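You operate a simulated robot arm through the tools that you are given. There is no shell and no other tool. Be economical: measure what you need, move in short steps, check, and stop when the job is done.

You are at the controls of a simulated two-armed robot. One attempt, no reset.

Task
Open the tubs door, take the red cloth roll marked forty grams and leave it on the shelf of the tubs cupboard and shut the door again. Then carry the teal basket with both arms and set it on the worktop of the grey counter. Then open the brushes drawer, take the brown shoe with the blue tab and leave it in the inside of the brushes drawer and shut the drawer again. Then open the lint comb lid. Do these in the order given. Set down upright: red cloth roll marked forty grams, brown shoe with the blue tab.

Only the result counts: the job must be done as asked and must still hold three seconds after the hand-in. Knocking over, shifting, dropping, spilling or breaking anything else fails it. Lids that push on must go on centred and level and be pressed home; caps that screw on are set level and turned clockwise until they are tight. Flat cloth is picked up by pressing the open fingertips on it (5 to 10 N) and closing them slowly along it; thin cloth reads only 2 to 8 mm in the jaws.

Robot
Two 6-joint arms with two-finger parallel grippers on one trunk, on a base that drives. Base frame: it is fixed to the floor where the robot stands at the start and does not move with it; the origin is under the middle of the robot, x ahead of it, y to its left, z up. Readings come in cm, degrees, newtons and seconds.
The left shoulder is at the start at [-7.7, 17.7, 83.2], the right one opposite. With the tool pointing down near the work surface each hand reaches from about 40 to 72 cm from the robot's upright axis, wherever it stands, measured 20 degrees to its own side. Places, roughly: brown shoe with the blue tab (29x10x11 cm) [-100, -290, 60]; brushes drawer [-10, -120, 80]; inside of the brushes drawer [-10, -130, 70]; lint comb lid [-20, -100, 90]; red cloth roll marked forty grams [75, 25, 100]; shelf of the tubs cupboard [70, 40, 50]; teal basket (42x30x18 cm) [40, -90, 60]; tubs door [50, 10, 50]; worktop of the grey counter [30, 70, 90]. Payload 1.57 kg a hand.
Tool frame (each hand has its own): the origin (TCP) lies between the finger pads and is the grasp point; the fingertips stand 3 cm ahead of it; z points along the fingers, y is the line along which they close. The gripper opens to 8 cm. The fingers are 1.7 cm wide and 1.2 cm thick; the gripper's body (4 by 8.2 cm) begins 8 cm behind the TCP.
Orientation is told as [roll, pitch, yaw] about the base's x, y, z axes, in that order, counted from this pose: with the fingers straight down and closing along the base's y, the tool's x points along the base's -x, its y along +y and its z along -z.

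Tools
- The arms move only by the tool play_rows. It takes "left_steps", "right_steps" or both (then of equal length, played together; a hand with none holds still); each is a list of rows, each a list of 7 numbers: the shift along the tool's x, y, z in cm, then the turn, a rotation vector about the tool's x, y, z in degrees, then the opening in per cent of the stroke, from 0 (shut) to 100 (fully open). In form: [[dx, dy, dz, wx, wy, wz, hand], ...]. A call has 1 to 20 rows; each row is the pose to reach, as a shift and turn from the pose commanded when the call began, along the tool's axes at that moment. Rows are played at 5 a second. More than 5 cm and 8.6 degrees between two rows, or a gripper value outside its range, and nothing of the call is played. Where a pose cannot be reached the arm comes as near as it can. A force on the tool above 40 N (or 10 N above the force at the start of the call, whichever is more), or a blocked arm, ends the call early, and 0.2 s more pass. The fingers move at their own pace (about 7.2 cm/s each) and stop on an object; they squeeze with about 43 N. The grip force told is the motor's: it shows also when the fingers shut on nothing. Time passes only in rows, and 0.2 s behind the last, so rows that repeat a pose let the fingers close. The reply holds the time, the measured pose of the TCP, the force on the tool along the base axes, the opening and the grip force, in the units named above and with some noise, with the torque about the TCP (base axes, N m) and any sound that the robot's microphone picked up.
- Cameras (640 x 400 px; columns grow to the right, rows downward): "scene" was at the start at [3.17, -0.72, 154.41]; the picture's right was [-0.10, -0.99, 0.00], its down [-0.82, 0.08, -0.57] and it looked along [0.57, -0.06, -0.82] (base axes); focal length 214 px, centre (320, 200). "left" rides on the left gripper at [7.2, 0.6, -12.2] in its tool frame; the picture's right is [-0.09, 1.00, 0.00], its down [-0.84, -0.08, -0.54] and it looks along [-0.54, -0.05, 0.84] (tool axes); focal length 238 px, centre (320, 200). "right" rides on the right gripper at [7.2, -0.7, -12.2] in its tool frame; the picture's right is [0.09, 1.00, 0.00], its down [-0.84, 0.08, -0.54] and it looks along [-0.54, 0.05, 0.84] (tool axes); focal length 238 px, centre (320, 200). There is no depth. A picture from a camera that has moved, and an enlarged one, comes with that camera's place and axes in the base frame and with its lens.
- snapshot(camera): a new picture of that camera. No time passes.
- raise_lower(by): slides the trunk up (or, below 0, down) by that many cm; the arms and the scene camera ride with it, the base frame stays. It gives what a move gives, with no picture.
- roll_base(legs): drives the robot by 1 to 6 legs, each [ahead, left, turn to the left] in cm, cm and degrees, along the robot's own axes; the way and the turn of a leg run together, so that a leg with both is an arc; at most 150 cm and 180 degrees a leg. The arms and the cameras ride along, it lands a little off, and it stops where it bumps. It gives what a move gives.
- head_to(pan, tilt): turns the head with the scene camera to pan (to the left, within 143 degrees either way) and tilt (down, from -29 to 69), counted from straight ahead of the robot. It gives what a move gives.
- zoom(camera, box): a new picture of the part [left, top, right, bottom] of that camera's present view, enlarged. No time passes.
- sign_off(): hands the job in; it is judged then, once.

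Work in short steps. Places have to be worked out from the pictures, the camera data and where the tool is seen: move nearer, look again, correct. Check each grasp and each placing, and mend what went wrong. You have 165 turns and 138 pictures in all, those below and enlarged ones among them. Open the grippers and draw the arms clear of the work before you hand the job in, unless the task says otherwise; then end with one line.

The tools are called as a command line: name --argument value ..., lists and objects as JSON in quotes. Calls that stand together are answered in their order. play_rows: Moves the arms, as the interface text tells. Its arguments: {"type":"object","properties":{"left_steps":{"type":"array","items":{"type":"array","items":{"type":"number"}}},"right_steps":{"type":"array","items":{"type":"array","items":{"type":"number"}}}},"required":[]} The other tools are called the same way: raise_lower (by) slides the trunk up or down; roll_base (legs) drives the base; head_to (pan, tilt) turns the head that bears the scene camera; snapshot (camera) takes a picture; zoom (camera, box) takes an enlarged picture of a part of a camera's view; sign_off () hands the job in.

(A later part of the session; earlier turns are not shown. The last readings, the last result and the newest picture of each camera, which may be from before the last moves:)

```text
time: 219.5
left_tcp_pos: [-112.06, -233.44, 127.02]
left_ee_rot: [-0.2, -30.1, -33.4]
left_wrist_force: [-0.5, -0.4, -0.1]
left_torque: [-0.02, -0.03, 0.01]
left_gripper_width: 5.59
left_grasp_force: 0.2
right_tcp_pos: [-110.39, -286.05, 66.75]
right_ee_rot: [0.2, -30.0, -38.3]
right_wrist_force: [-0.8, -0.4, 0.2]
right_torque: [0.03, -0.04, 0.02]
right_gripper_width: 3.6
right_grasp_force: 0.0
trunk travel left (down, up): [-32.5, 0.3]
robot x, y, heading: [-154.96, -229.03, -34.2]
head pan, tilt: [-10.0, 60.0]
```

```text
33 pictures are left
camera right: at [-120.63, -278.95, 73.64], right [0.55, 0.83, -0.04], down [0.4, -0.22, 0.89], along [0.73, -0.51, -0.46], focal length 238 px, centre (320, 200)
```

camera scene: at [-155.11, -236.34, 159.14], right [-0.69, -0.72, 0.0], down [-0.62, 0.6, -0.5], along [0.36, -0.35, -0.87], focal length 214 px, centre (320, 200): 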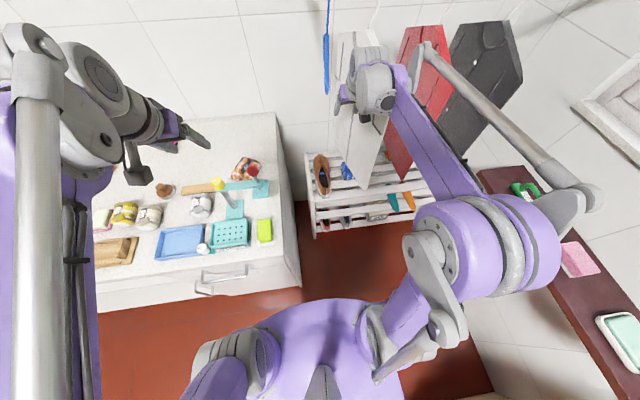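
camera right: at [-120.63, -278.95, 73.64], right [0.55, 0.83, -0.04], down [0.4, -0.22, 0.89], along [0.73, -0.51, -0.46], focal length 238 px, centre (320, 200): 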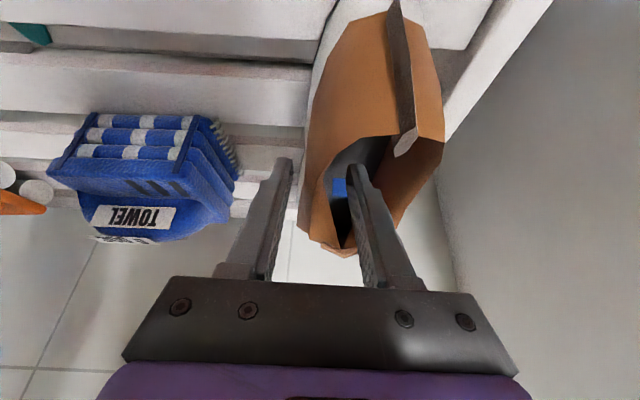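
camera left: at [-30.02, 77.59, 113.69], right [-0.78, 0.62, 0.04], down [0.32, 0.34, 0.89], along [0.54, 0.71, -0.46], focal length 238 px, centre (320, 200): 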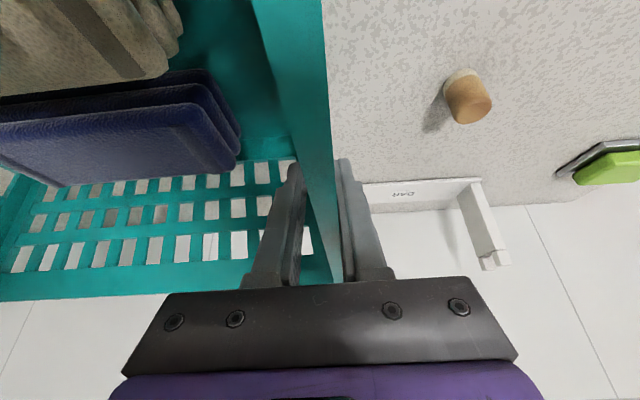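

One finger is inside, one outside the wall. Close.

play_rows --right_steps '[[0, 0, 0, 0, 0, 0, 20], [0, 0, 0, 0, 0, 0, 0], [0, 0, 0, 0, 0, 0, 0], [0, 0, 0, 0, 0, 0, 0]]'

play_rows --right_steps '[[-0.5, 0, -0.9, 0, 0, 0, 0], [-1, 0, -1.7, 0, 0, 0, 0], [-1.5, 0, -2.6, 0, 0, 0, 0], [-2, 0, -3.5, 0, 0, 0, 0], [-2, 0, -3.5, 0, 0, 0, 0]]'

snapshot --camera "right"

```text
time: 220.5
left_tcp_pos: [-112.13, -233.51, 127.13]
left_ee_rot: [-0.2, -29.9, -33.5]
left_wrist_force: [0.4, 0.0, -0.3]
left_torque: [0.0, 0.01, -0.03]
left_gripper_width: 5.58
left_grasp_force: 0.0
right_tcp_pos: [-110.42, -286.08, 66.68]
right_ee_rot: [0.3, -30.0, -38.3]
right_wrist_force: [-1.1, -1.3, 0.3]
right_torque: [-0.19, 0.07, -0.1]
right_gripper_width: 1.09
right_grasp_force: 28.0
trunk travel left (down, up): [-32.5, 0.3]
robot x, y, heading: [-155.41, -228.93, -34.0]
head pan, tilt: [-10.0, 60.0]
```

```text
time: 221.7
left_tcp_pos: [-112.05, -233.41, 127.08]
left_ee_rot: [-0.2, -30.0, -33.5]
left_wrist_force: [-0.3, -0.1, -0.3]
left_torque: [-0.03, 0.06, 0.0]
left_gripper_width: 5.59
left_grasp_force: 0.0
right_tcp_pos: [-110.46, -286.16, 70.95]
right_ee_rot: [0.2, -29.9, -38.3]
right_wrist_force: [-0.4, 0.4, -2.4]
right_torque: [0.02, 0.21, -0.01]
right_gripper_width: 1.09
right_grasp_force: 28.8
trunk travel left (down, up): [-32.5, 0.3]
robot x, y, heading: [-155.13, -228.75, -34.3]
head pan, tilt: [-10.0, 60.0]
```

```text
32 pictures are left
camera right: at [-120.58, -279.0, 77.73], right [0.55, 0.83, -0.04], down [0.4, -0.22, 0.89], along [0.73, -0.51, -0.46], focal length 238 px, centre (320, 200)
```

right: 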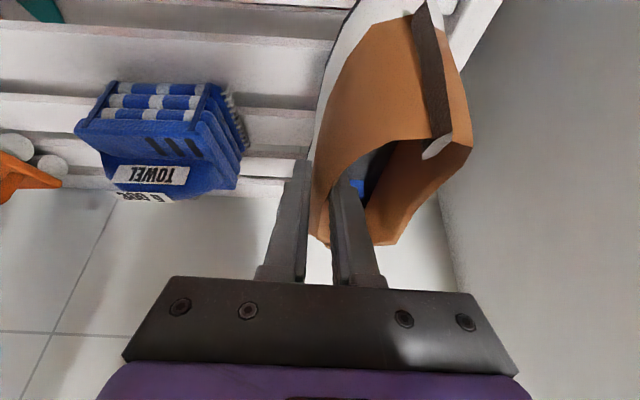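

Gripped and lifted (~2.4 N). Raise a further 26 cm and check the shoe's attitude.

play_rows --right_steps '[[-1.6, 0, -2.8, 0, 0, 0, 0], [-3.2, 0, -5.6, 0, 0, 0, 0], [-4.9, 0, -8.4, 0, 0, 0, 0], [-6.5, 0, -11.3, 0, 0, 0, 0], [-8.1, 0, -14.1, 0, 0, 0, 0], [-9.8, 0, -16.9, 0, 0, 0, 0], [-11.4, 0, -19.7, 0, 0, 0, 0], [-13, 0, -22.5, 0, 0, 0, 0], [-13, 0, -22.5, 0, 0, 0, 0]]'

snapshot --camera "scene"

```text
time: 223.7
left_tcp_pos: [-112.06, -233.43, 127.0]
left_ee_rot: [-0.1, -30.1, -33.4]
left_wrist_force: [0.0, 0.4, 0.6]
left_torque: [-0.02, 0.01, 0.02]
left_gripper_width: 5.58
left_grasp_force: 0.1
right_tcp_pos: [-110.33, -285.93, 96.56]
right_ee_rot: [0.2, -30.0, -38.3]
right_wrist_force: [-0.4, -0.2, -2.7]
right_torque: [0.06, 0.16, 0.02]
right_gripper_width: 1.06
right_grasp_force: 29.0
trunk travel left (down, up): [-32.5, 0.3]
robot x, y, heading: [-155.36, -228.74, -34.0]
head pan, tilt: [-10.0, 60.0]
```

```text
31 pictures are left
camera scene: at [-153.81, -231.18, 159.13], right [-0.7, -0.72, 0.0], down [-0.62, 0.6, -0.5], along [0.36, -0.35, -0.87], focal length 214 px, centre (320, 200)
```

scene: 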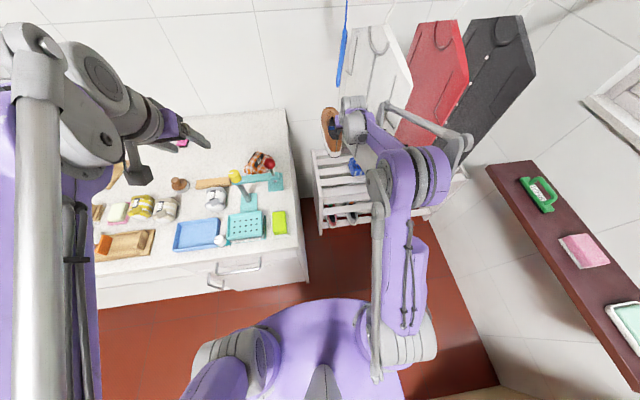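

Shoe is held upright. Back away from the rack, draw the right arm in, and slide left to the first drawer.

roll_base --legs '[[-46, 0, 0]]'

play_rows --right_steps '[[1.5, 0, -3.2, 0, 0, 0, 0], [2.9, 0, -6.4, 0, 0, 0, 0], [4.4, 0, -9.6, 0, 0, 0, 0], [5.9, 0, -12.8, 0, 0, 0, 0], [8.5, 0, -14.5, 0, 0, 0, 0], [11.1, 0, -16, 0, 0, 0, 0], [11.1, 0, -16, 0, 0, 0, 0]]'

roll_base --legs '[[0, 75, 0], [0, 80, 0]]'

head_to --pan 0 --tilt 50

snapshot --camera "scene"

```text
time: 226.5
left_tcp_pos: [-150.54, -207.35, 127.15]
left_ee_rot: [-0.2, -30.1, -33.4]
left_wrist_force: [0.5, 0.6, 0.0]
left_torque: [0.01, 0.03, 0.02]
left_gripper_width: 5.59
left_grasp_force: 0.0
right_tcp_pos: [-148.6, -260.05, 96.59]
right_ee_rot: [0.2, -30.0, -38.2]
right_wrist_force: [-0.2, -0.4, -2.5]
right_torque: [0.03, 0.2, 0.02]
right_gripper_width: 1.07
right_grasp_force: 28.3
trunk travel left (down, up): [-32.5, 0.3]
robot x, y, heading: [-193.29, -203.07, -33.9]
head pan, tilt: [-10.0, 60.0]
```

```text
time: 228.1
left_tcp_pos: [-150.52, -207.38, 127.03]
left_ee_rot: [-0.2, -30.1, -33.3]
left_wrist_force: [0.5, -0.4, -1.6]
left_torque: [-0.02, 0.0, -0.02]
left_gripper_width: 5.61
left_grasp_force: 0.1
right_tcp_pos: [-162.6, -249.06, 104.97]
right_ee_rot: [0.2, -29.8, -38.1]
right_wrist_force: [-0.2, 0.1, -2.0]
right_torque: [0.06, 0.2, -0.02]
right_gripper_width: 1.08
right_grasp_force: 28.5
trunk travel left (down, up): [-32.5, 0.3]
robot x, y, heading: [-193.88, -203.24, -33.7]
head pan, tilt: [-10.0, 60.0]
```

```text
time: 241.9
left_tcp_pos: [-65.71, -79.04, 127.09]
left_ee_rot: [-0.2, -30.0, -32.4]
left_wrist_force: [-0.4, 0.1, 0.2]
left_torque: [0.0, 0.01, 0.0]
left_gripper_width: 5.59
left_grasp_force: 0.1
right_tcp_pos: [-77.01, -120.91, 104.85]
right_ee_rot: [0.2, -30.0, -37.2]
right_wrist_force: [-0.7, -0.2, -2.7]
right_torque: [0.07, 0.19, 0.01]
right_gripper_width: 1.08
right_grasp_force: 28.4
trunk travel left (down, up): [-32.5, 0.3]
robot x, y, heading: [-108.77, -75.53, -33.0]
head pan, tilt: [-10.0, 60.0]
```

```text
time: 242.7
left_tcp_pos: [-65.75, -79.1, 127.1]
left_ee_rot: [-0.2, -30.0, -32.3]
left_wrist_force: [0.3, -0.5, 0.3]
left_torque: [-0.03, 0.01, 0.02]
left_gripper_width: 5.59
left_grasp_force: 0.1
right_tcp_pos: [-77.03, -121.0, 104.88]
right_ee_rot: [0.2, -29.9, -37.4]
right_wrist_force: [0.8, -0.2, -2.7]
right_torque: [0.11, 0.2, -0.03]
right_gripper_width: 1.05
right_grasp_force: 29.0
trunk travel left (down, up): [-32.5, 0.3]
robot x, y, heading: [-108.6, -75.64, -33.0]
head pan, tilt: [0.0, 50.0]
```

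```text
30 pictures are left
camera scene: at [-105.92, -77.3, 160.39], right [-0.54, -0.84, 0.0], down [-0.64, 0.42, -0.64], along [0.54, -0.35, -0.77], focal length 214 px, centre (320, 200)
```

scene: 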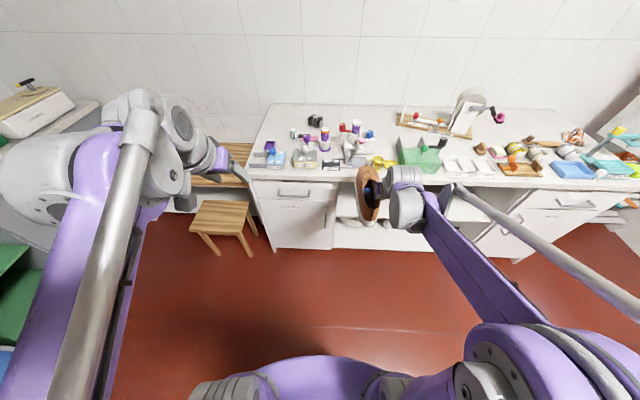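

Zoom on the first drawer, its label and the things on the counter above it.

zoom --camera "scene" --box '[230, 100, 400, 220]'

```text
3.33 times, centred on (315, 160) of scene
camera zoom: at [-105.92, -77.3, 160.39], right [-0.54, -0.84, 0.0], down [-0.64, 0.42, -0.64], along [0.54, -0.35, -0.77], focal length 715 px, centre (337, 333)
```

zoom: 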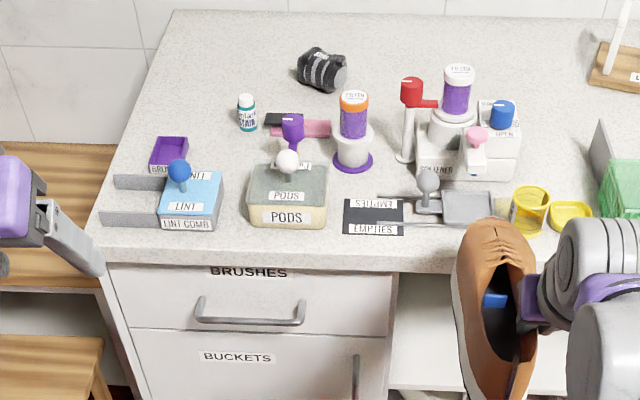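

"BRUSHES" drawer confirmed; its bar handle is horizontal, centre ≈ (-41, -104, 81). Straighten the base by −3° and bring the left hand down, level, in front of it.

roll_base --legs '[[0, 0, -3]]'

play_rows --left_steps '[[0.9, 0, 4.6, 0, -6, 0, 100], [1.9, 0, 9.3, 0, -12, 0, 100], [2.9, 0, 14, 0, -18, 0, 100], [3.8, 0, 18.6, 0, -24, 0, 100], [4.8, 0, 23.3, 0, -30, 0, 100], [5.7, 0, 27.9, 0, -36, 0, 100], [6.7, 0, 32.6, 0, -42, 0, 100], [7.6, 0, 37.2, 0, -48, 0, 100], [8.6, 0, 41.9, 0, -54, 0, 100], [9.5, 0, 46.5, 0, -60, 0, 100], [9.5, 0, 46.5, 0, -60, 0, 100]]'

play_rows --left_steps '[[0, 0, 0, 0, 0, 8.5, 100], [0, 0, 0, 0, 0, 17, 100], [0, 0, 0, 0, 0, 25.5, 100], [0, 0, 0, 0, 0, 34, 100], [0, 0, 0, 0, 0, 42.5, 100], [0, 0, 0, 0, 0, 51, 100], [0, 0, 0, 0, 0, 59.5, 100], [0, 0, 0, 0, 0, 68, 100], [0, 0, 0, 0, 0, 76.5, 100], [0, 0, 0, 0, 0, 85, 100], [0, 0, 0, 0, 0, 90, 100], [0, 0, 0, 0, 0, 90, 100]]'

snapshot --camera "left"

```text
time: 243.5
left_tcp_pos: [-65.95, -81.47, 127.05]
left_ee_rot: [-0.2, -30.0, -35.5]
left_wrist_force: [0.4, 0.5, -1.2]
left_torque: [-0.02, -0.01, 0.03]
left_gripper_width: 5.6
left_grasp_force: 0.1
right_tcp_pos: [-79.52, -122.59, 104.86]
right_ee_rot: [0.2, -30.0, -40.3]
right_wrist_force: [-0.8, 0.1, -3.4]
right_torque: [0.02, 0.22, 0.04]
right_gripper_width: 1.07
right_grasp_force: 28.9
trunk travel left (down, up): [-32.5, 0.3]
robot x, y, heading: [-108.82, -75.51, -36.0]
head pan, tilt: [0.0, 50.0]
```

```text
time: 245.9
left_tcp_pos: [-43.2, -95.53, 88.56]
left_ee_rot: [110.7, -89.9, -146.1]
left_wrist_force: [0.3, 0.2, 1.5]
left_torque: [0.01, 0.02, 0.0]
left_gripper_width: 7.98
left_grasp_force: 0.1
left hand out of reach, approached as far as the arm can: row 7, 8, 9, 10, 11
right_tcp_pos: [-79.62, -122.51, 104.97]
right_ee_rot: [0.2, -30.0, -40.3]
right_wrist_force: [-0.4, 0.6, -2.1]
right_torque: [0.02, 0.2, -0.01]
right_gripper_width: 1.09
right_grasp_force: 28.7
trunk travel left (down, up): [-32.5, 0.3]
robot x, y, heading: [-108.65, -75.41, -35.7]
head pan, tilt: [0.0, 50.0]
```

```text
time: 248.5
left_tcp_pos: [-43.35, -95.89, 89.27]
left_ee_rot: [85.2, -0.6, -125.6]
left_wrist_force: [0.5, -0.1, 1.1]
left_torque: [0.0, 0.0, 0.0]
left_gripper_width: 8.0
left_grasp_force: 0.1
left hand out of reach, approached as far as the arm can: row 6, 7, 8, 9, 10, 11, 12
right_tcp_pos: [-79.47, -122.53, 104.88]
right_ee_rot: [0.2, -30.0, -40.3]
right_wrist_force: [-0.3, 0.6, -2.6]
right_torque: [0.04, 0.18, 0.01]
right_gripper_width: 1.1
right_grasp_force: 28.5
trunk travel left (down, up): [-32.5, 0.3]
robot x, y, heading: [-108.86, -75.41, -36.0]
head pan, tilt: [0.0, 50.0]
```

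```text
28 pictures are left
camera left: at [-49.1, -83.05, 90.85], right [0.02, -0.11, 0.99], down [-0.93, -0.36, -0.02], along [0.36, -0.93, -0.11], focal length 238 px, centre (320, 200)
```

left: 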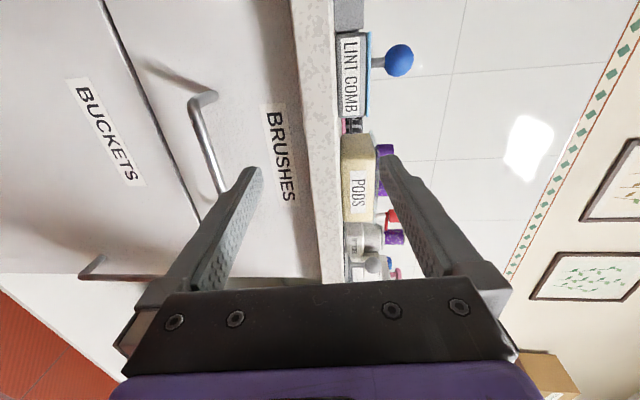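

Fingers now close vertically; handle bar ≈ z 80, straight ahead. Lower the trunk 8.7 cm and re-read.

raise_lower --by -8.7

snapshot --camera "left"

```text
time: 249.7
left_tcp_pos: [-48.39, -92.41, 73.65]
left_ee_rot: [79.8, -0.8, -125.5]
left_wrist_force: [-0.1, 0.4, 0.1]
left_torque: [-0.02, -0.02, -0.01]
left_gripper_width: 7.98
left_grasp_force: 0.0
right_tcp_pos: [-79.54, -122.64, 96.21]
right_ee_rot: [0.2, -30.1, -40.3]
right_wrist_force: [-0.6, -1.7, -3.1]
right_torque: [0.07, 0.16, 0.0]
right_gripper_width: 1.09
right_grasp_force: 29.3
trunk travel left (down, up): [-23.8, 9.0]
robot x, y, heading: [-108.96, -75.65, -36.1]
head pan, tilt: [0.0, 50.0]
```

```text
27 pictures are left
camera left: at [-53.96, -79.5, 76.5], right [0.1, -0.17, 0.98], down [-0.93, -0.36, 0.03], along [0.35, -0.92, -0.19], focal length 238 px, centre (320, 200)
```

left: 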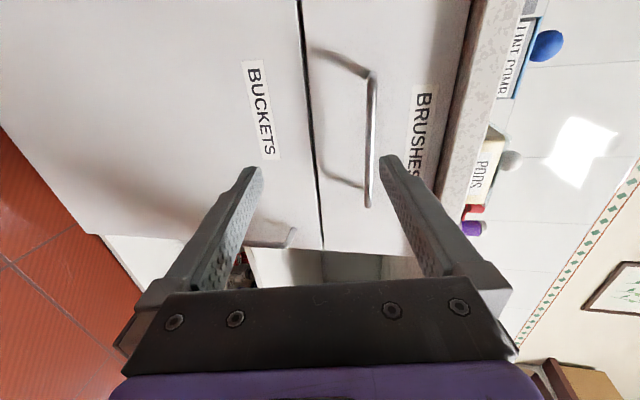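

Combining views, the bar is at f ≈ 33, z ≈ 76.5. Raise the trunk 2.8, lift/draw in the shoe hand for clearance, then drive forward 16 cm.

raise_lower --by 2.8

play_rows --right_steps '[[0, 0, -4, 0, 0, 0, 0], [0.1, 0, -8, 0, 0, 0, 0], [0.2, 0, -11.7, 0, 0, 0, 0], [0.2, 0, -11.7, 0, 0, 0, 0]]'

roll_base --legs '[[13, 0, 0]]'

snapshot --camera "left"

```text
time: 250.4
left_tcp_pos: [-48.42, -92.37, 76.61]
left_ee_rot: [79.7, -0.7, -125.5]
left_wrist_force: [0.3, 0.1, 0.0]
left_torque: [0.04, -0.01, 0.0]
left_gripper_width: 8.01
left_grasp_force: 0.1
right_tcp_pos: [-79.51, -122.54, 99.0]
right_ee_rot: [0.3, -30.0, -40.2]
right_wrist_force: [0.7, -0.8, -2.9]
right_torque: [0.02, 0.17, 0.02]
right_gripper_width: 1.09
right_grasp_force: 28.6
trunk travel left (down, up): [-26.6, 6.2]
robot x, y, heading: [-108.88, -75.45, -36.0]
head pan, tilt: [0.0, 50.0]
```

```text
time: 251.4
left_tcp_pos: [-48.38, -92.3, 76.64]
left_ee_rot: [79.7, -0.7, -125.6]
left_wrist_force: [-0.6, 0.5, -1.2]
left_torque: [0.03, -0.01, 0.01]
left_gripper_width: 7.98
left_grasp_force: 0.2
right_tcp_pos: [-84.29, -118.81, 109.09]
right_ee_rot: [0.2, -30.0, -40.2]
right_wrist_force: [0.1, -1.0, -2.5]
right_torque: [0.03, 0.18, 0.01]
right_gripper_width: 1.06
right_grasp_force: 28.9
trunk travel left (down, up): [-26.6, 6.2]
robot x, y, heading: [-109.0, -75.69, -36.0]
head pan, tilt: [0.0, 50.0]
```

```text
time: 252.7
left_tcp_pos: [-38.11, -99.68, 76.67]
left_ee_rot: [79.8, -0.7, -125.3]
left_wrist_force: [0.3, 0.1, -0.5]
left_torque: [0.01, -0.02, -0.01]
left_gripper_width: 8.03
left_grasp_force: 0.1
right_tcp_pos: [-73.72, -126.06, 108.99]
right_ee_rot: [0.3, -29.8, -40.2]
right_wrist_force: [0.6, 0.5, -2.1]
right_torque: [0.07, 0.18, 0.0]
right_gripper_width: 1.06
right_grasp_force: 28.3
trunk travel left (down, up): [-26.6, 6.2]
robot x, y, heading: [-98.39, -82.87, -36.0]
head pan, tilt: [0.0, 50.0]
```

```text
26 pictures are left
camera left: at [-43.56, -86.9, 79.39], right [0.1, -0.17, 0.98], down [-0.93, -0.36, 0.03], along [0.35, -0.92, -0.19], focal length 238 px, centre (320, 200)
```

left: 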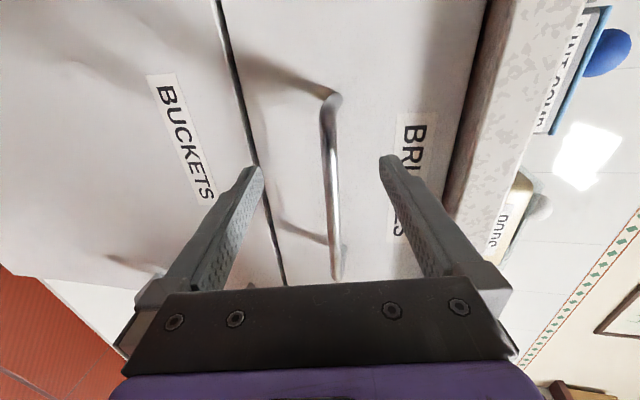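

Bar is centred between the fingers. Drive 3.5 cm more and close.

roll_base --legs '[[3.7, 0, 0]]'

play_rows --left_steps '[[0, 0, 0, 0, 0, 0, 50], [0, 0, 0, 0, 0, 0, 0], [0, 0, 0, 0, 0, 0, 0], [0, 0, 0, 0, 0, 0, 0], [0, 0, 0, 0, 0, 0, 0]]'

```text
time: 253.6
left_tcp_pos: [-35.04, -102.03, 76.58]
left_ee_rot: [79.8, -0.7, -125.5]
left_wrist_force: [-0.9, -0.4, 0.1]
left_torque: [0.0, -0.02, -0.02]
left_gripper_width: 8.0
left_grasp_force: 0.1
right_tcp_pos: [-70.98, -128.36, 109.06]
right_ee_rot: [0.2, -30.0, -40.3]
right_wrist_force: [-0.1, -0.1, -2.3]
right_torque: [0.02, 0.21, -0.02]
right_gripper_width: 1.08
right_grasp_force: 28.7
trunk travel left (down, up): [-26.6, 6.2]
robot x, y, heading: [-95.74, -85.09, -35.9]
head pan, tilt: [0.0, 50.0]
```

```text
time: 254.8
left_tcp_pos: [-35.06, -101.96, 76.58]
left_ee_rot: [79.8, -0.6, -125.5]
left_wrist_force: [0.6, -1.0, 6.4]
left_torque: [0.35, -0.24, 0.0]
left_gripper_width: 1.17
left_grasp_force: 28.9
right_tcp_pos: [-70.92, -128.31, 109.06]
right_ee_rot: [0.2, -30.0, -40.3]
right_wrist_force: [-0.2, 0.2, -2.3]
right_torque: [0.04, 0.18, 0.02]
right_gripper_width: 1.06
right_grasp_force: 28.6
trunk travel left (down, up): [-26.6, 6.2]
robot x, y, heading: [-95.47, -85.01, -36.0]
head pan, tilt: [0.0, 50.0]
```

Handle gripped (1.2 cm). Pull the drawer out by backing the base 30 cm.

roll_base --legs '[[-15, 0, 0], [-17, 0, 0]]'

snapshot --camera "scene"

```text
time: 255.5
left_tcp_pos: [-35.82, -101.64, 76.74]
left_ee_rot: [79.6, -0.6, -125.4]
left_wrist_force: [2.7, -4.8, -7.0]
left_torque: [0.41, -0.35, 0.52]
left_gripper_width: 1.18
left_grasp_force: 28.8
right_tcp_pos: [-71.61, -127.95, 109.07]
right_ee_rot: [0.1, -29.9, -40.3]
right_wrist_force: [-0.4, 0.6, -3.2]
right_torque: [0.05, 0.18, 0.04]
right_gripper_width: 1.08
right_grasp_force: 28.4
trunk travel left (down, up): [-26.6, 6.2]
robot x, y, heading: [-96.32, -84.38, -36.1]
head pan, tilt: [0.0, 50.0]
stopped in leg 1: the force on the tool passed its limit at 43 N (the readings are from after the stop); the commanded pose is now the measured one
```

```text
25 pictures are left
camera scene: at [-93.1, -86.77, 154.09], right [-0.59, -0.81, 0.0], down [-0.62, 0.45, -0.64], along [0.52, -0.38, -0.77], focal length 214 px, centre (320, 200)
```

scene: 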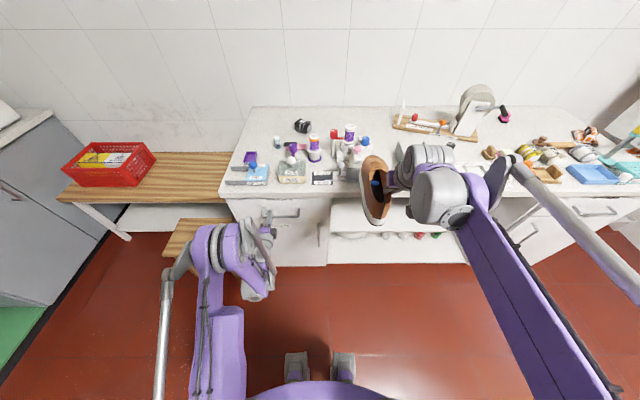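

It stuck at ~43 N after under 1 cm. Try again with short legs.

roll_base --legs '[[-3, 0, 0], [-5, 0, 0], [-8, 0, 0]]'

```text
time: 256.6
left_tcp_pos: [-38.36, -99.62, 76.74]
left_ee_rot: [79.8, -0.6, -125.7]
left_wrist_force: [0.3, 1.6, 4.3]
left_torque: [0.17, -0.11, -0.73]
left_gripper_width: 1.18
left_grasp_force: 28.3
right_tcp_pos: [-74.25, -126.09, 109.02]
right_ee_rot: [0.1, -29.9, -40.2]
right_wrist_force: [0.5, -0.2, -3.0]
right_torque: [0.09, 0.19, 0.03]
right_gripper_width: 1.09
right_grasp_force: 28.6
trunk travel left (down, up): [-26.6, 6.2]
robot x, y, heading: [-98.58, -82.7, -36.2]
head pan, tilt: [0.0, 50.0]
stopped in leg 1: the force on the tool passed its limit at 42 N (the readings are from after the stop); the commanded pose is now the measured one
```

It moves, with force peaks. Use six shorter legs.

roll_base --legs '[[-1.5, 0, 0], [-1.5, 0, 0], [-1.5, 0, 0], [-1.5, 0, 0], [-1.5, 0, 0], [-1.5, 0, 0]]'

play_rows --left_steps '[[0, 0, -1, 0, 0, 0, 0], [0, 0, -2, 0, 0, 0, 0], [0, 0, -3, 0, 0, 0, 0], [0, 0, -4, 0, 0, 0, 0]]'

```text
time: 259.2
left_tcp_pos: [-45.69, -94.37, 76.73]
left_ee_rot: [79.7, -0.5, -125.5]
left_wrist_force: [0.4, -2.4, 5.6]
left_torque: [0.43, -0.2, 0.63]
left_gripper_width: 1.15
left_grasp_force: 29.5
right_tcp_pos: [-81.43, -120.77, 109.06]
right_ee_rot: [0.2, -29.8, -40.3]
right_wrist_force: [-0.4, -0.8, -1.9]
right_torque: [0.06, 0.18, 0.0]
right_gripper_width: 1.08
right_grasp_force: 28.4
trunk travel left (down, up): [-26.6, 6.2]
robot x, y, heading: [-106.09, -77.36, -36.0]
head pan, tilt: [0.0, 50.0]
```

```text
time: 259.7
left_tcp_pos: [-45.65, -94.32, 76.69]
left_ee_rot: [79.4, -0.6, -125.8]
left_wrist_force: [1.1, -0.2, -36.8]
left_torque: [0.29, -0.32, 0.78]
left_gripper_width: 1.17
left_grasp_force: 29.8
left hand out of reach, approached as far as the arm can: row 1, 2
right_tcp_pos: [-81.38, -120.85, 108.93]
right_ee_rot: [0.0, -29.8, -40.2]
right_wrist_force: [-0.3, -0.6, -3.1]
right_torque: [0.05, 0.14, -0.05]
right_gripper_width: 1.1
right_grasp_force: 29.0
trunk travel left (down, up): [-26.6, 6.2]
robot x, y, heading: [-106.19, -77.67, -36.1]
head pan, tilt: [0.0, 50.0]
stopped in row 2 (left hand): the force on the tool passed its limit at 52 N (the readings are from after the stop); the commanded pose is now the measured one
```

Short legs work smoothly (13 cm open). Continue with short legs.

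roll_base --legs '[[-1.6, 0, 0], [-1.6, 0, 0], [-1.6, 0, 0], [-1.6, 0, 0], [-1.6, 0, 0], [-1.6, 0, 0]]'

roll_base --legs '[[-1.6, 0, 0], [-1.6, 0, 0], [-1.6, 0, 0], [-1.6, 0, 0], [-1.6, 0, 0], [-1.6, 0, 0]]'

snapshot --camera "scene"

```text
time: 260.6
left_tcp_pos: [-46.78, -93.47, 76.74]
left_ee_rot: [79.4, -0.3, -126.0]
left_wrist_force: [0.2, 2.5, -27.2]
left_torque: [0.23, -0.25, 0.28]
left_gripper_width: 1.17
left_grasp_force: 29.3
right_tcp_pos: [-82.58, -119.89, 109.09]
right_ee_rot: [-0.1, -29.8, -40.3]
right_wrist_force: [-0.1, 0.3, -2.4]
right_torque: [0.05, 0.2, 0.01]
right_gripper_width: 1.09
right_grasp_force: 28.7
trunk travel left (down, up): [-26.6, 6.2]
robot x, y, heading: [-107.22, -76.67, -36.1]
head pan, tilt: [0.0, 50.0]
stopped in leg 1: the force on the tool passed its limit at 55 N (the readings are from after the stop); the commanded pose is now the measured one
```

```text
time: 261.5
left_tcp_pos: [-48.19, -92.53, 76.71]
left_ee_rot: [79.4, -0.4, -126.0]
left_wrist_force: [-1.4, 0.8, -11.7]
left_torque: [0.13, -0.21, 0.16]
left_gripper_width: 1.17
left_grasp_force: 28.8
right_tcp_pos: [-83.96, -119.12, 108.99]
right_ee_rot: [-0.1, -29.9, -40.1]
right_wrist_force: [-0.2, -1.0, -2.4]
right_torque: [0.04, 0.2, -0.04]
right_gripper_width: 1.08
right_grasp_force: 28.7
trunk travel left (down, up): [-26.6, 6.2]
robot x, y, heading: [-108.82, -75.44, -35.9]
head pan, tilt: [0.0, 50.0]
stopped in leg 1: the force on the tool passed its limit at 47 N (the readings are from after the stop); the commanded pose is now the measured one
```

```text
24 pictures are left
camera scene: at [-105.43, -77.81, 154.11], right [-0.59, -0.81, 0.0], down [-0.62, 0.45, -0.64], along [0.52, -0.38, -0.77], focal length 214 px, centre (320, 200)
```

scene: 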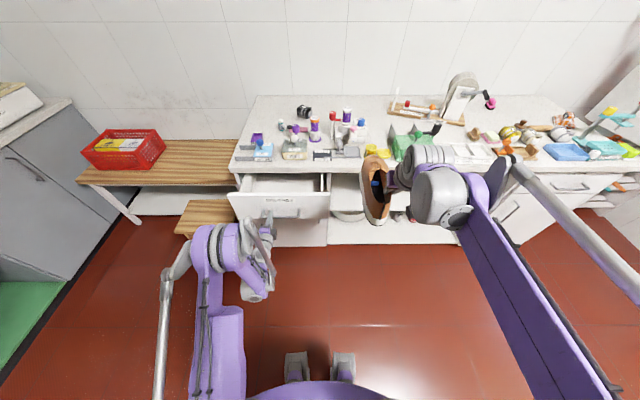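

Drawer is ~16 cm out. Continue.

roll_base --legs '[[-1.5, 0, 0], [-1.5, 0, 0], [-1.5, 0, 0], [-1.5, 0, 0], [-1.5, 0, 0], [-1.5, 0, 0]]'

roll_base --legs '[[-1.5, 0, 0], [-1.5, 0, 0], [-1.5, 0, 0], [-1.5, 0, 0], [-1.5, 0, 0], [-1.5, 0, 0]]'

roll_base --legs '[[-1.5, 0, 0], [-1.5, 0, 0], [-1.5, 0, 0], [-1.5, 0, 0], [-1.5, 0, 0], [-1.5, 0, 0]]'

```text
time: 264.1
left_tcp_pos: [-55.35, -87.4, 76.67]
left_ee_rot: [79.4, -0.4, -125.8]
left_wrist_force: [-1.0, -4.5, -15.9]
left_torque: [0.29, -0.15, 0.67]
left_gripper_width: 1.2
left_grasp_force: 28.9
right_tcp_pos: [-91.01, -113.88, 108.97]
right_ee_rot: [0.0, -29.7, -40.2]
right_wrist_force: [-0.1, 0.5, -3.2]
right_torque: [0.05, 0.18, 0.03]
right_gripper_width: 1.09
right_grasp_force: 28.6
trunk travel left (down, up): [-26.6, 6.2]
robot x, y, heading: [-115.56, -70.57, -35.8]
head pan, tilt: [0.0, 50.0]
```

```text
time: 266.7
left_tcp_pos: [-61.67, -82.98, 76.67]
left_ee_rot: [79.3, -0.4, -125.8]
left_wrist_force: [0.6, -1.7, 2.4]
left_torque: [0.23, -0.14, 0.15]
left_gripper_width: 1.17
left_grasp_force: 29.0
right_tcp_pos: [-97.12, -109.58, 108.72]
right_ee_rot: [0.0, -29.5, -40.1]
right_wrist_force: [0.5, -0.7, -2.8]
right_torque: [0.04, 0.22, 0.0]
right_gripper_width: 1.08
right_grasp_force: 28.1
trunk travel left (down, up): [-26.6, 6.2]
robot x, y, heading: [-122.55, -66.1, -35.6]
head pan, tilt: [0.0, 50.0]
stopped in leg 6: the force on the tool passed its limit at 55 N (the readings are from after the stop); the commanded pose is now the measured one
```

```text
time: 267.5
left_tcp_pos: [-61.45, -82.85, 76.75]
left_ee_rot: [79.3, -0.4, -125.7]
left_wrist_force: [-0.6, -1.3, -12.2]
left_torque: [0.29, -0.21, 0.49]
left_gripper_width: 1.16
left_grasp_force: 29.2
right_tcp_pos: [-96.97, -109.55, 108.75]
right_ee_rot: [0.0, -29.5, -40.0]
right_wrist_force: [-0.9, -0.7, -2.8]
right_torque: [0.01, 0.18, 0.02]
right_gripper_width: 1.09
right_grasp_force: 28.2
trunk travel left (down, up): [-26.6, 6.2]
robot x, y, heading: [-122.31, -65.72, -36.0]
head pan, tilt: [0.0, 50.0]
stopped in leg 1: the robot was blocked; the commanded pose is now the measured one
```

The drawer is fully out (32 cm). Release the handle, back off, and raise the left hand out of the way.

play_rows --left_steps '[[0, 0, 0, 0, 0, 0, 60], [0, 0, 0, 0, 0, 0, 100], [0, 0, 0, 0, 0, 0, 100]]'

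roll_base --legs '[[-14, 0, 0]]'

play_rows --left_steps '[[0, 4.5, 0, 0, 0, 0, 60], [0, 9, 0, 0, 0, 0, 60], [0, 13.5, 0, 0, 0, 0, 60], [0, 18, 0, 0, 0, 0, 60], [0, 22.5, 0, 0, 0, 0, 60], [0, 27, 0, 0, 0, 0, 60], [0, 30, 0, 0, 0, 0, 60]]'

snapshot --camera "scene"

```text
time: 268.3
left_tcp_pos: [-61.54, -82.82, 76.81]
left_ee_rot: [79.3, -0.4, -125.8]
left_wrist_force: [0.0, -0.6, -0.1]
left_torque: [0.01, -0.01, 0.02]
left_gripper_width: 8.0
left_grasp_force: 0.1
right_tcp_pos: [-96.94, -109.49, 108.78]
right_ee_rot: [0.0, -29.5, -40.1]
right_wrist_force: [-0.5, 0.7, -2.8]
right_torque: [0.08, 0.19, 0.02]
right_gripper_width: 1.08
right_grasp_force: 28.3
trunk travel left (down, up): [-26.6, 6.2]
robot x, y, heading: [-122.23, -65.96, -36.1]
head pan, tilt: [0.0, 50.0]
```

```text
time: 269.0
left_tcp_pos: [-61.61, -82.72, 76.78]
left_ee_rot: [79.2, -0.5, -125.6]
left_wrist_force: [-0.3, 0.5, 0.5]
left_torque: [0.0, 0.03, 0.02]
left_gripper_width: 8.01
left_grasp_force: 0.0
right_tcp_pos: [-96.9, -109.38, 108.9]
right_ee_rot: [-0.1, -29.5, -40.0]
right_wrist_force: [0.9, -0.2, -1.6]
right_torque: [0.05, 0.17, 0.05]
right_gripper_width: 1.08
right_grasp_force: 28.9
trunk travel left (down, up): [-26.6, 6.2]
robot x, y, heading: [-122.1, -65.7, -35.9]
head pan, tilt: [0.0, 50.0]
stopped in leg 1: the robot was blocked; the commanded pose is now the measured one
```

```text
time: 269.4
left_tcp_pos: [-60.79, -83.29, 80.08]
left_ee_rot: [78.8, -0.4, -126.6]
left_wrist_force: [1.9, 2.2, -63.7]
left_torque: [-0.08, -0.3, -0.38]
left_gripper_width: 7.97
left_grasp_force: 17.6
right_tcp_pos: [-96.82, -109.3, 108.72]
right_ee_rot: [-0.2, -29.4, -39.8]
right_wrist_force: [-0.2, 0.5, -2.5]
right_torque: [0.04, 0.23, 0.0]
right_gripper_width: 1.09
right_grasp_force: 28.6
trunk travel left (down, up): [-26.6, 6.2]
robot x, y, heading: [-122.25, -66.07, -36.0]
head pan, tilt: [0.0, 50.0]
stopped in row 2 (left hand): the force on the tool passed its limit at 199 N (the readings are from after the stop); the commanded pose is now the measured one
```

```text
23 pictures are left
camera scene: at [-118.13, -68.23, 153.98], right [-0.59, -0.81, 0.0], down [-0.63, 0.45, -0.64], along [0.52, -0.37, -0.77], focal length 214 px, centre (320, 200)
```

scene: 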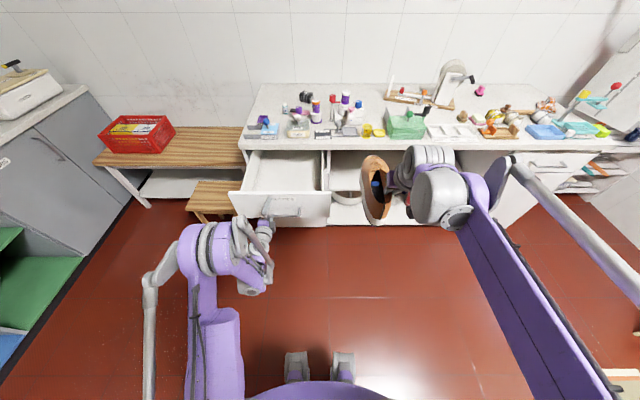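

The island blocks the base behind, and the raised finger pressed the bar. Lower the hand again and withdraw it with the arm, pitching the tool down as it retreats.

play_rows --left_steps '[[0, -1.6, 0, 0, 0, 0, 100], [0, -3.3, 0, 0, 0, 0, 100], [0, -3.3, -0.7, 6, 0, 0, 100], [0, -3.1, -1.5, 12, 0, 0, 100], [0, -2.9, -2.5, 18, 0, 0, 100], [0, -2.6, -3.7, 24, 0, 0, 100], [0, -2.2, -5, 30, 0, 0, 100], [0, -1.8, -6.5, 36, 0, 0, 100], [0, -1.8, -6.5, 36, 0, 0, 100]]'

snapshot --camera "left"

```text
time: 271.4
left_tcp_pos: [-66.29, -79.35, 79.98]
left_ee_rot: [42.8, -0.4, -126.3]
left_wrist_force: [0.5, -0.9, 0.4]
left_torque: [0.0, 0.04, 0.0]
left_gripper_width: 7.99
left_grasp_force: 0.1
right_tcp_pos: [-96.82, -109.27, 108.81]
right_ee_rot: [-0.1, -29.5, -39.9]
right_wrist_force: [-0.6, -0.1, -2.5]
right_torque: [0.04, 0.2, -0.02]
right_gripper_width: 1.07
right_grasp_force: 29.3
trunk travel left (down, up): [-26.6, 6.2]
robot x, y, heading: [-122.3, -65.44, -35.8]
head pan, tilt: [0.0, 50.0]
```

```text
22 pictures are left
camera left: at [-68.34, -68.8, 89.28], right [0.54, -0.5, 0.68], down [-0.84, -0.42, 0.35], along [0.11, -0.76, -0.65], focal length 238 px, centre (320, 200)
```

left: 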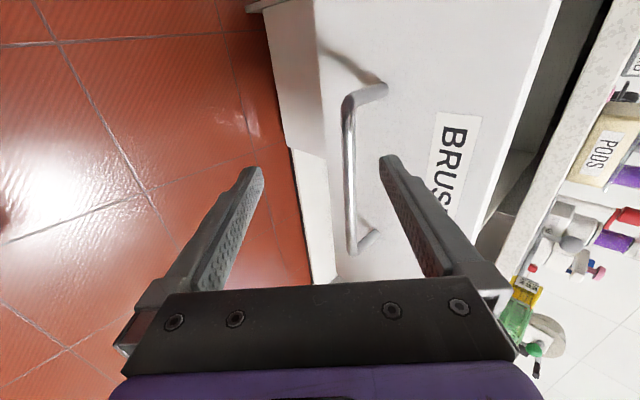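

Hand is clear of the bar. Raise it up and back.

play_rows --left_steps '[[0, -1.5, -1.5, 0, 0, 0, 100], [0, 1, -5, 0, 0, 0, 60], [0, 4, -8.5, 0, 0, 0, 60], [0, 7, -11.5, 0, 0, 0, 60], [0, 10, -15, 0, 0, 0, 60], [0, 13, -18, 0, 0, 0, 60], [0, 15, -20.5, 0, 0, 0, 60], [0, 15, -20.5, 0, 0, 0, 60]]'

snapshot --camera "scene"

```text
time: 273.2
left_tcp_pos: [-68.62, -77.45, 104.9]
left_ee_rot: [43.0, -0.4, -126.3]
left_wrist_force: [0.0, -0.3, 0.1]
left_torque: [0.02, 0.03, 0.01]
left_gripper_width: 4.81
left_grasp_force: 0.1
right_tcp_pos: [-96.81, -109.44, 108.74]
right_ee_rot: [-0.1, -29.5, -39.9]
right_wrist_force: [0.3, -0.3, -2.9]
right_torque: [0.07, 0.19, 0.02]
right_gripper_width: 1.08
right_grasp_force: 28.7
trunk travel left (down, up): [-26.6, 6.2]
robot x, y, heading: [-122.49, -65.78, -35.8]
head pan, tilt: [0.0, 50.0]
```

```text
21 pictures are left
camera scene: at [-118.25, -68.3, 154.09], right [-0.59, -0.81, 0.0], down [-0.62, 0.45, -0.64], along [0.52, -0.37, -0.77], focal length 214 px, centre (320, 200)
```

scene: 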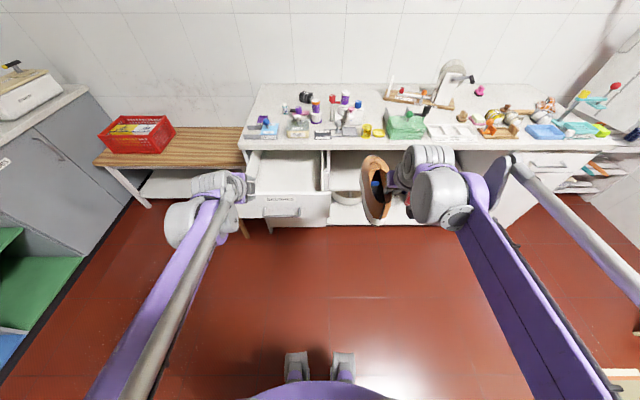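

Drawer fully open (exposed ~25 cm deep, ~38 cm wide). The 29 cm shoe fits across it, so I swing the robot 74° left beside the drawer: shift right, forward, turn, then over the drawer.

raise_lower --by 6

roll_base --legs '[[15, 0, 0], [0, -30.5, 0], [0, 0, 74]]'

head_to --pan -35 --tilt 55

snapshot --camera "scene"

```text
time: 274.2
left_tcp_pos: [-69.12, -77.07, 111.41]
left_ee_rot: [43.3, -0.4, -126.3]
left_wrist_force: [-0.1, 0.7, -1.1]
left_torque: [-0.03, -0.03, 0.0]
left_gripper_width: 4.81
left_grasp_force: 0.1
right_tcp_pos: [-97.48, -108.95, 114.99]
right_ee_rot: [0.1, -29.8, -40.0]
right_wrist_force: [-0.1, 0.8, -2.7]
right_torque: [0.03, 0.2, 0.03]
right_gripper_width: 1.09
right_grasp_force: 28.5
trunk travel left (down, up): [-32.6, 0.2]
robot x, y, heading: [-122.12, -65.59, -36.0]
head pan, tilt: [0.0, 50.0]
```

```text
time: 281.8
left_tcp_pos: [-104.26, -51.05, 111.45]
left_ee_rot: [43.3, -0.4, -50.2]
left_wrist_force: [-0.2, -0.6, 0.0]
left_torque: [0.0, 0.0, 0.01]
left_gripper_width: 4.78
left_grasp_force: 0.0
right_tcp_pos: [-80.02, -86.25, 115.11]
right_ee_rot: [0.0, -29.7, 36.2]
right_wrist_force: [0.4, 0.1, -3.0]
right_torque: [-0.18, 0.08, -0.03]
right_gripper_width: 1.08
right_grasp_force: 28.1
trunk travel left (down, up): [-32.6, 0.2]
robot x, y, heading: [-128.33, -99.66, 40.4]
head pan, tilt: [0.0, 50.0]
```

```text
time: 282.8
left_tcp_pos: [-104.22, -51.01, 111.49]
left_ee_rot: [43.3, -0.4, -50.2]
left_wrist_force: [-0.5, -0.4, 0.9]
left_torque: [-0.01, -0.02, -0.04]
left_gripper_width: 4.79
left_grasp_force: 0.1
right_tcp_pos: [-80.05, -86.23, 115.01]
right_ee_rot: [0.0, -29.8, 36.1]
right_wrist_force: [0.2, -1.1, -3.1]
right_torque: [-0.16, 0.07, 0.0]
right_gripper_width: 1.09
right_grasp_force: 29.0
trunk travel left (down, up): [-32.6, 0.2]
robot x, y, heading: [-127.81, -99.99, 40.7]
head pan, tilt: [-35.0, 55.0]
```

```text
20 pictures are left
camera scene: at [-123.97, -101.96, 159.82], right [0.09, -1.0, 0.0], down [-0.82, -0.08, -0.57], along [0.57, 0.05, -0.82], focal length 214 px, centre (320, 200)
```

scene: 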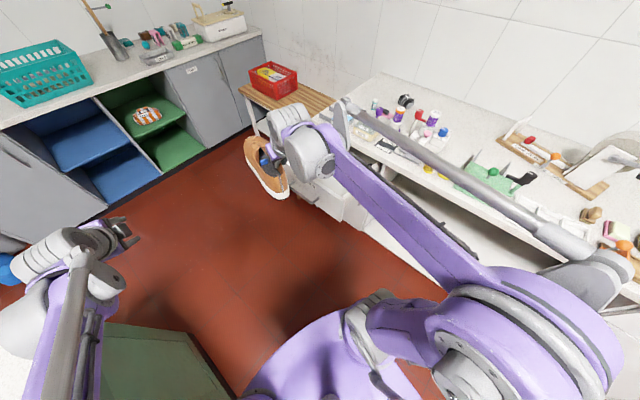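

Move over the drawer (mostly to the robot's right), in two steps.

roll_base --legs '[[7.9, -16, 0], [0, -16.9, 0]]'

snapshot --camera "scene"

snapshot --camera "right"

```text
time: 286.6
left_tcp_pos: [-77.5, -70.58, 111.56]
left_ee_rot: [43.3, -0.5, -49.7]
left_wrist_force: [-0.2, -0.4, -0.3]
left_torque: [0.0, -0.01, 0.01]
left_gripper_width: 4.78
left_grasp_force: 0.1
right_tcp_pos: [-52.84, -105.63, 115.02]
right_ee_rot: [-0.1, -29.8, 36.6]
right_wrist_force: [-0.5, -0.7, -2.9]
right_torque: [-0.21, 0.08, 0.0]
right_gripper_width: 1.1
right_grasp_force: 28.2
trunk travel left (down, up): [-32.6, 0.2]
robot x, y, heading: [-101.11, -119.44, 40.8]
head pan, tilt: [-35.0, 55.0]
```

```text
19 pictures are left
camera scene: at [-96.7, -121.73, 159.82], right [0.1, -0.99, 0.0], down [-0.81, -0.08, -0.57], along [0.57, 0.06, -0.82], focal length 214 px, centre (320, 200)
```

scene: 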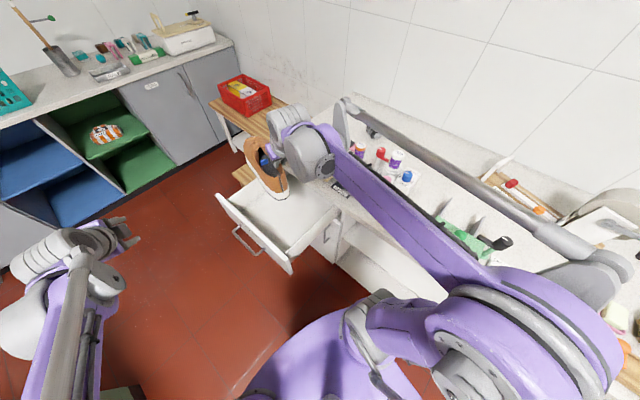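

```text
18 pictures are left
camera right: at [-62.49, -113.42, 121.97], right [-0.66, 0.75, -0.05], down [0.32, 0.34, 0.89], along [0.68, 0.57, -0.46], focal length 238 px, centre (320, 200)
```

right: 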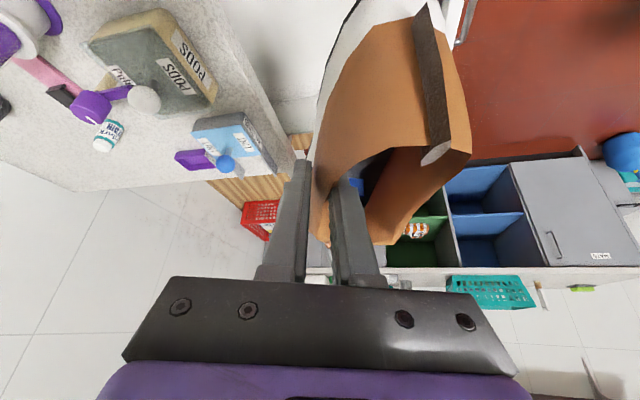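

Over the drawer (shoe centre ≈ f 20, l -107). Lower 26 cm, then look.

play_rows --right_steps '[[1.5, 0, 3.8, 0, 0, 0, 0], [3.4, 0, 7.2, 0, 0, 0, 0], [5.4, 0, 10.6, 0, 0, 0, 0], [7.3, 0, 14, 0, 0, 0, 0], [9.3, 0, 17.4, 0, 0, 0, 0], [10.8, 0, 20.3, 0, 0, 0, 0], [11.8, 0, 23.2, 0, 0, 0, 0], [11.8, 0, 23.2, 0, 0, 0, 0]]'

snapshot --camera "scene"

snapshot --camera "right"

```text
time: 288.4
left_tcp_pos: [-77.42, -70.67, 111.4]
left_ee_rot: [43.4, -0.4, -49.6]
left_wrist_force: [-0.2, -0.1, -0.5]
left_torque: [-0.02, 0.02, 0.02]
left_gripper_width: 4.82
left_grasp_force: 0.0
right_tcp_pos: [-51.86, -104.57, 89.09]
right_ee_rot: [0.0, -29.8, 36.5]
right_wrist_force: [0.3, -0.5, -2.6]
right_torque: [-0.16, 0.11, 0.01]
right_gripper_width: 1.09
right_grasp_force: 28.7
trunk travel left (down, up): [-32.6, 0.2]
robot x, y, heading: [-100.7, -119.55, 40.7]
head pan, tilt: [-35.0, 55.0]
```

```text
17 pictures are left
camera scene: at [-96.75, -121.76, 159.82], right [0.1, -0.99, 0.0], down [-0.81, -0.08, -0.57], along [0.57, 0.06, -0.82], focal length 214 px, centre (320, 200)
```

scene: 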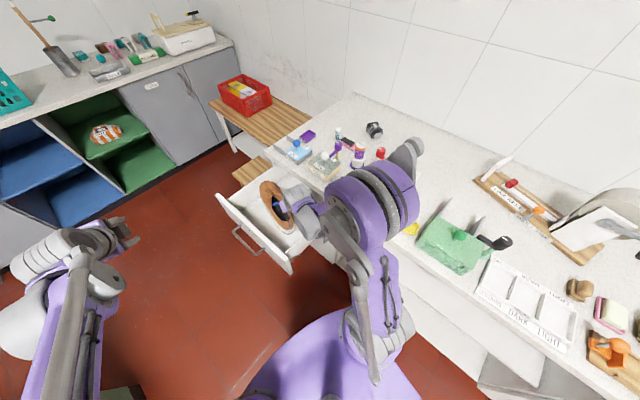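

```text
16 pictures are left
camera right: at [-61.36, -112.43, 96.1], right [-0.66, 0.75, -0.05], down [0.32, 0.33, 0.89], along [0.68, 0.57, -0.46], focal length 238 px, centre (320, 200)
```

right: 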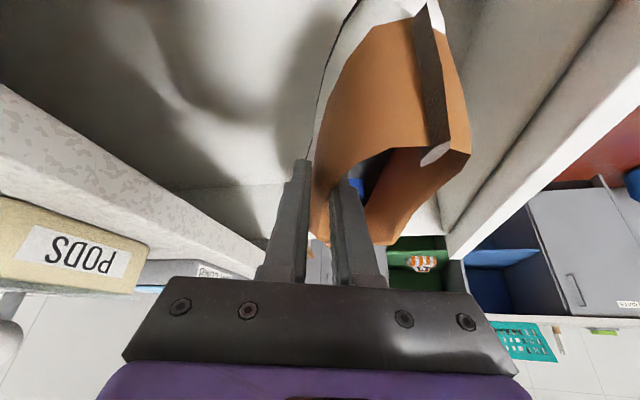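

Shoe is inside the drawer outline. Keep lowering, watching the force.

play_rows --right_steps '[[1, 0, 1.7, 0, 0, 0, 0], [2, 0, 3.5, 0, 0, 0, 0], [2.75, 0, 4.8, 0, 0, 0, 0], [2.75, 0, 4.8, 0, 0, 0, 0]]'

play_rows --right_steps '[[0.4, 0, 0.7, 0, 0, 0, 0], [0.75, 0, 1.3, 0, 0, 0, 0], [0.75, 0, 1.3, 0, 0, 0, 0]]'

play_rows --right_steps '[[0.25, 0, 0.43, 0, 0, 0, 0], [0.5, 0, 0.87, 0, 0, 0, 0], [0.5, 0, 0.87, 0, 0, 0, 0]]'

```text
time: 289.4
left_tcp_pos: [-77.5, -70.58, 111.55]
left_ee_rot: [43.3, -0.4, -49.6]
left_wrist_force: [0.0, 0.4, 0.3]
left_torque: [0.02, -0.01, 0.01]
left_gripper_width: 4.79
left_grasp_force: 0.0
right_tcp_pos: [-51.65, -104.76, 83.43]
right_ee_rot: [0.0, -29.9, 36.6]
right_wrist_force: [1.1, -0.1, -3.7]
right_torque: [-0.16, 0.08, 0.0]
right_gripper_width: 1.06
right_grasp_force: 27.9
trunk travel left (down, up): [-32.6, 0.2]
robot x, y, heading: [-100.89, -119.81, 40.9]
head pan, tilt: [-35.0, 55.0]
```

```text
time: 290.1
left_tcp_pos: [-77.42, -70.52, 111.49]
left_ee_rot: [43.3, -0.4, -49.5]
left_wrist_force: [0.4, 1.0, 0.8]
left_torque: [0.02, 0.01, -0.01]
left_gripper_width: 4.8
left_grasp_force: 0.0
right_tcp_pos: [-51.78, -104.88, 82.13]
right_ee_rot: [0.1, -29.8, 36.7]
right_wrist_force: [0.1, 0.2, -2.4]
right_torque: [-0.17, 0.09, -0.01]
right_gripper_width: 1.1
right_grasp_force: 28.7
trunk travel left (down, up): [-32.6, 0.2]
robot x, y, heading: [-100.51, -119.49, 40.9]
head pan, tilt: [-35.0, 55.0]
```

```text
time: 290.9
left_tcp_pos: [-77.44, -70.63, 111.63]
left_ee_rot: [43.3, -0.5, -49.6]
left_wrist_force: [-0.1, 0.2, 0.1]
left_torque: [0.0, -0.04, -0.02]
left_gripper_width: 4.8
left_grasp_force: 0.0
right_tcp_pos: [-51.83, -104.83, 81.02]
right_ee_rot: [0.0, -29.9, 36.7]
right_wrist_force: [-1.2, -0.4, -2.6]
right_torque: [-0.13, 0.06, 0.0]
right_gripper_width: 1.08
right_grasp_force: 28.0
trunk travel left (down, up): [-32.6, 0.2]
robot x, y, heading: [-100.5, -119.64, 40.8]
head pan, tilt: [-35.0, 55.0]
```

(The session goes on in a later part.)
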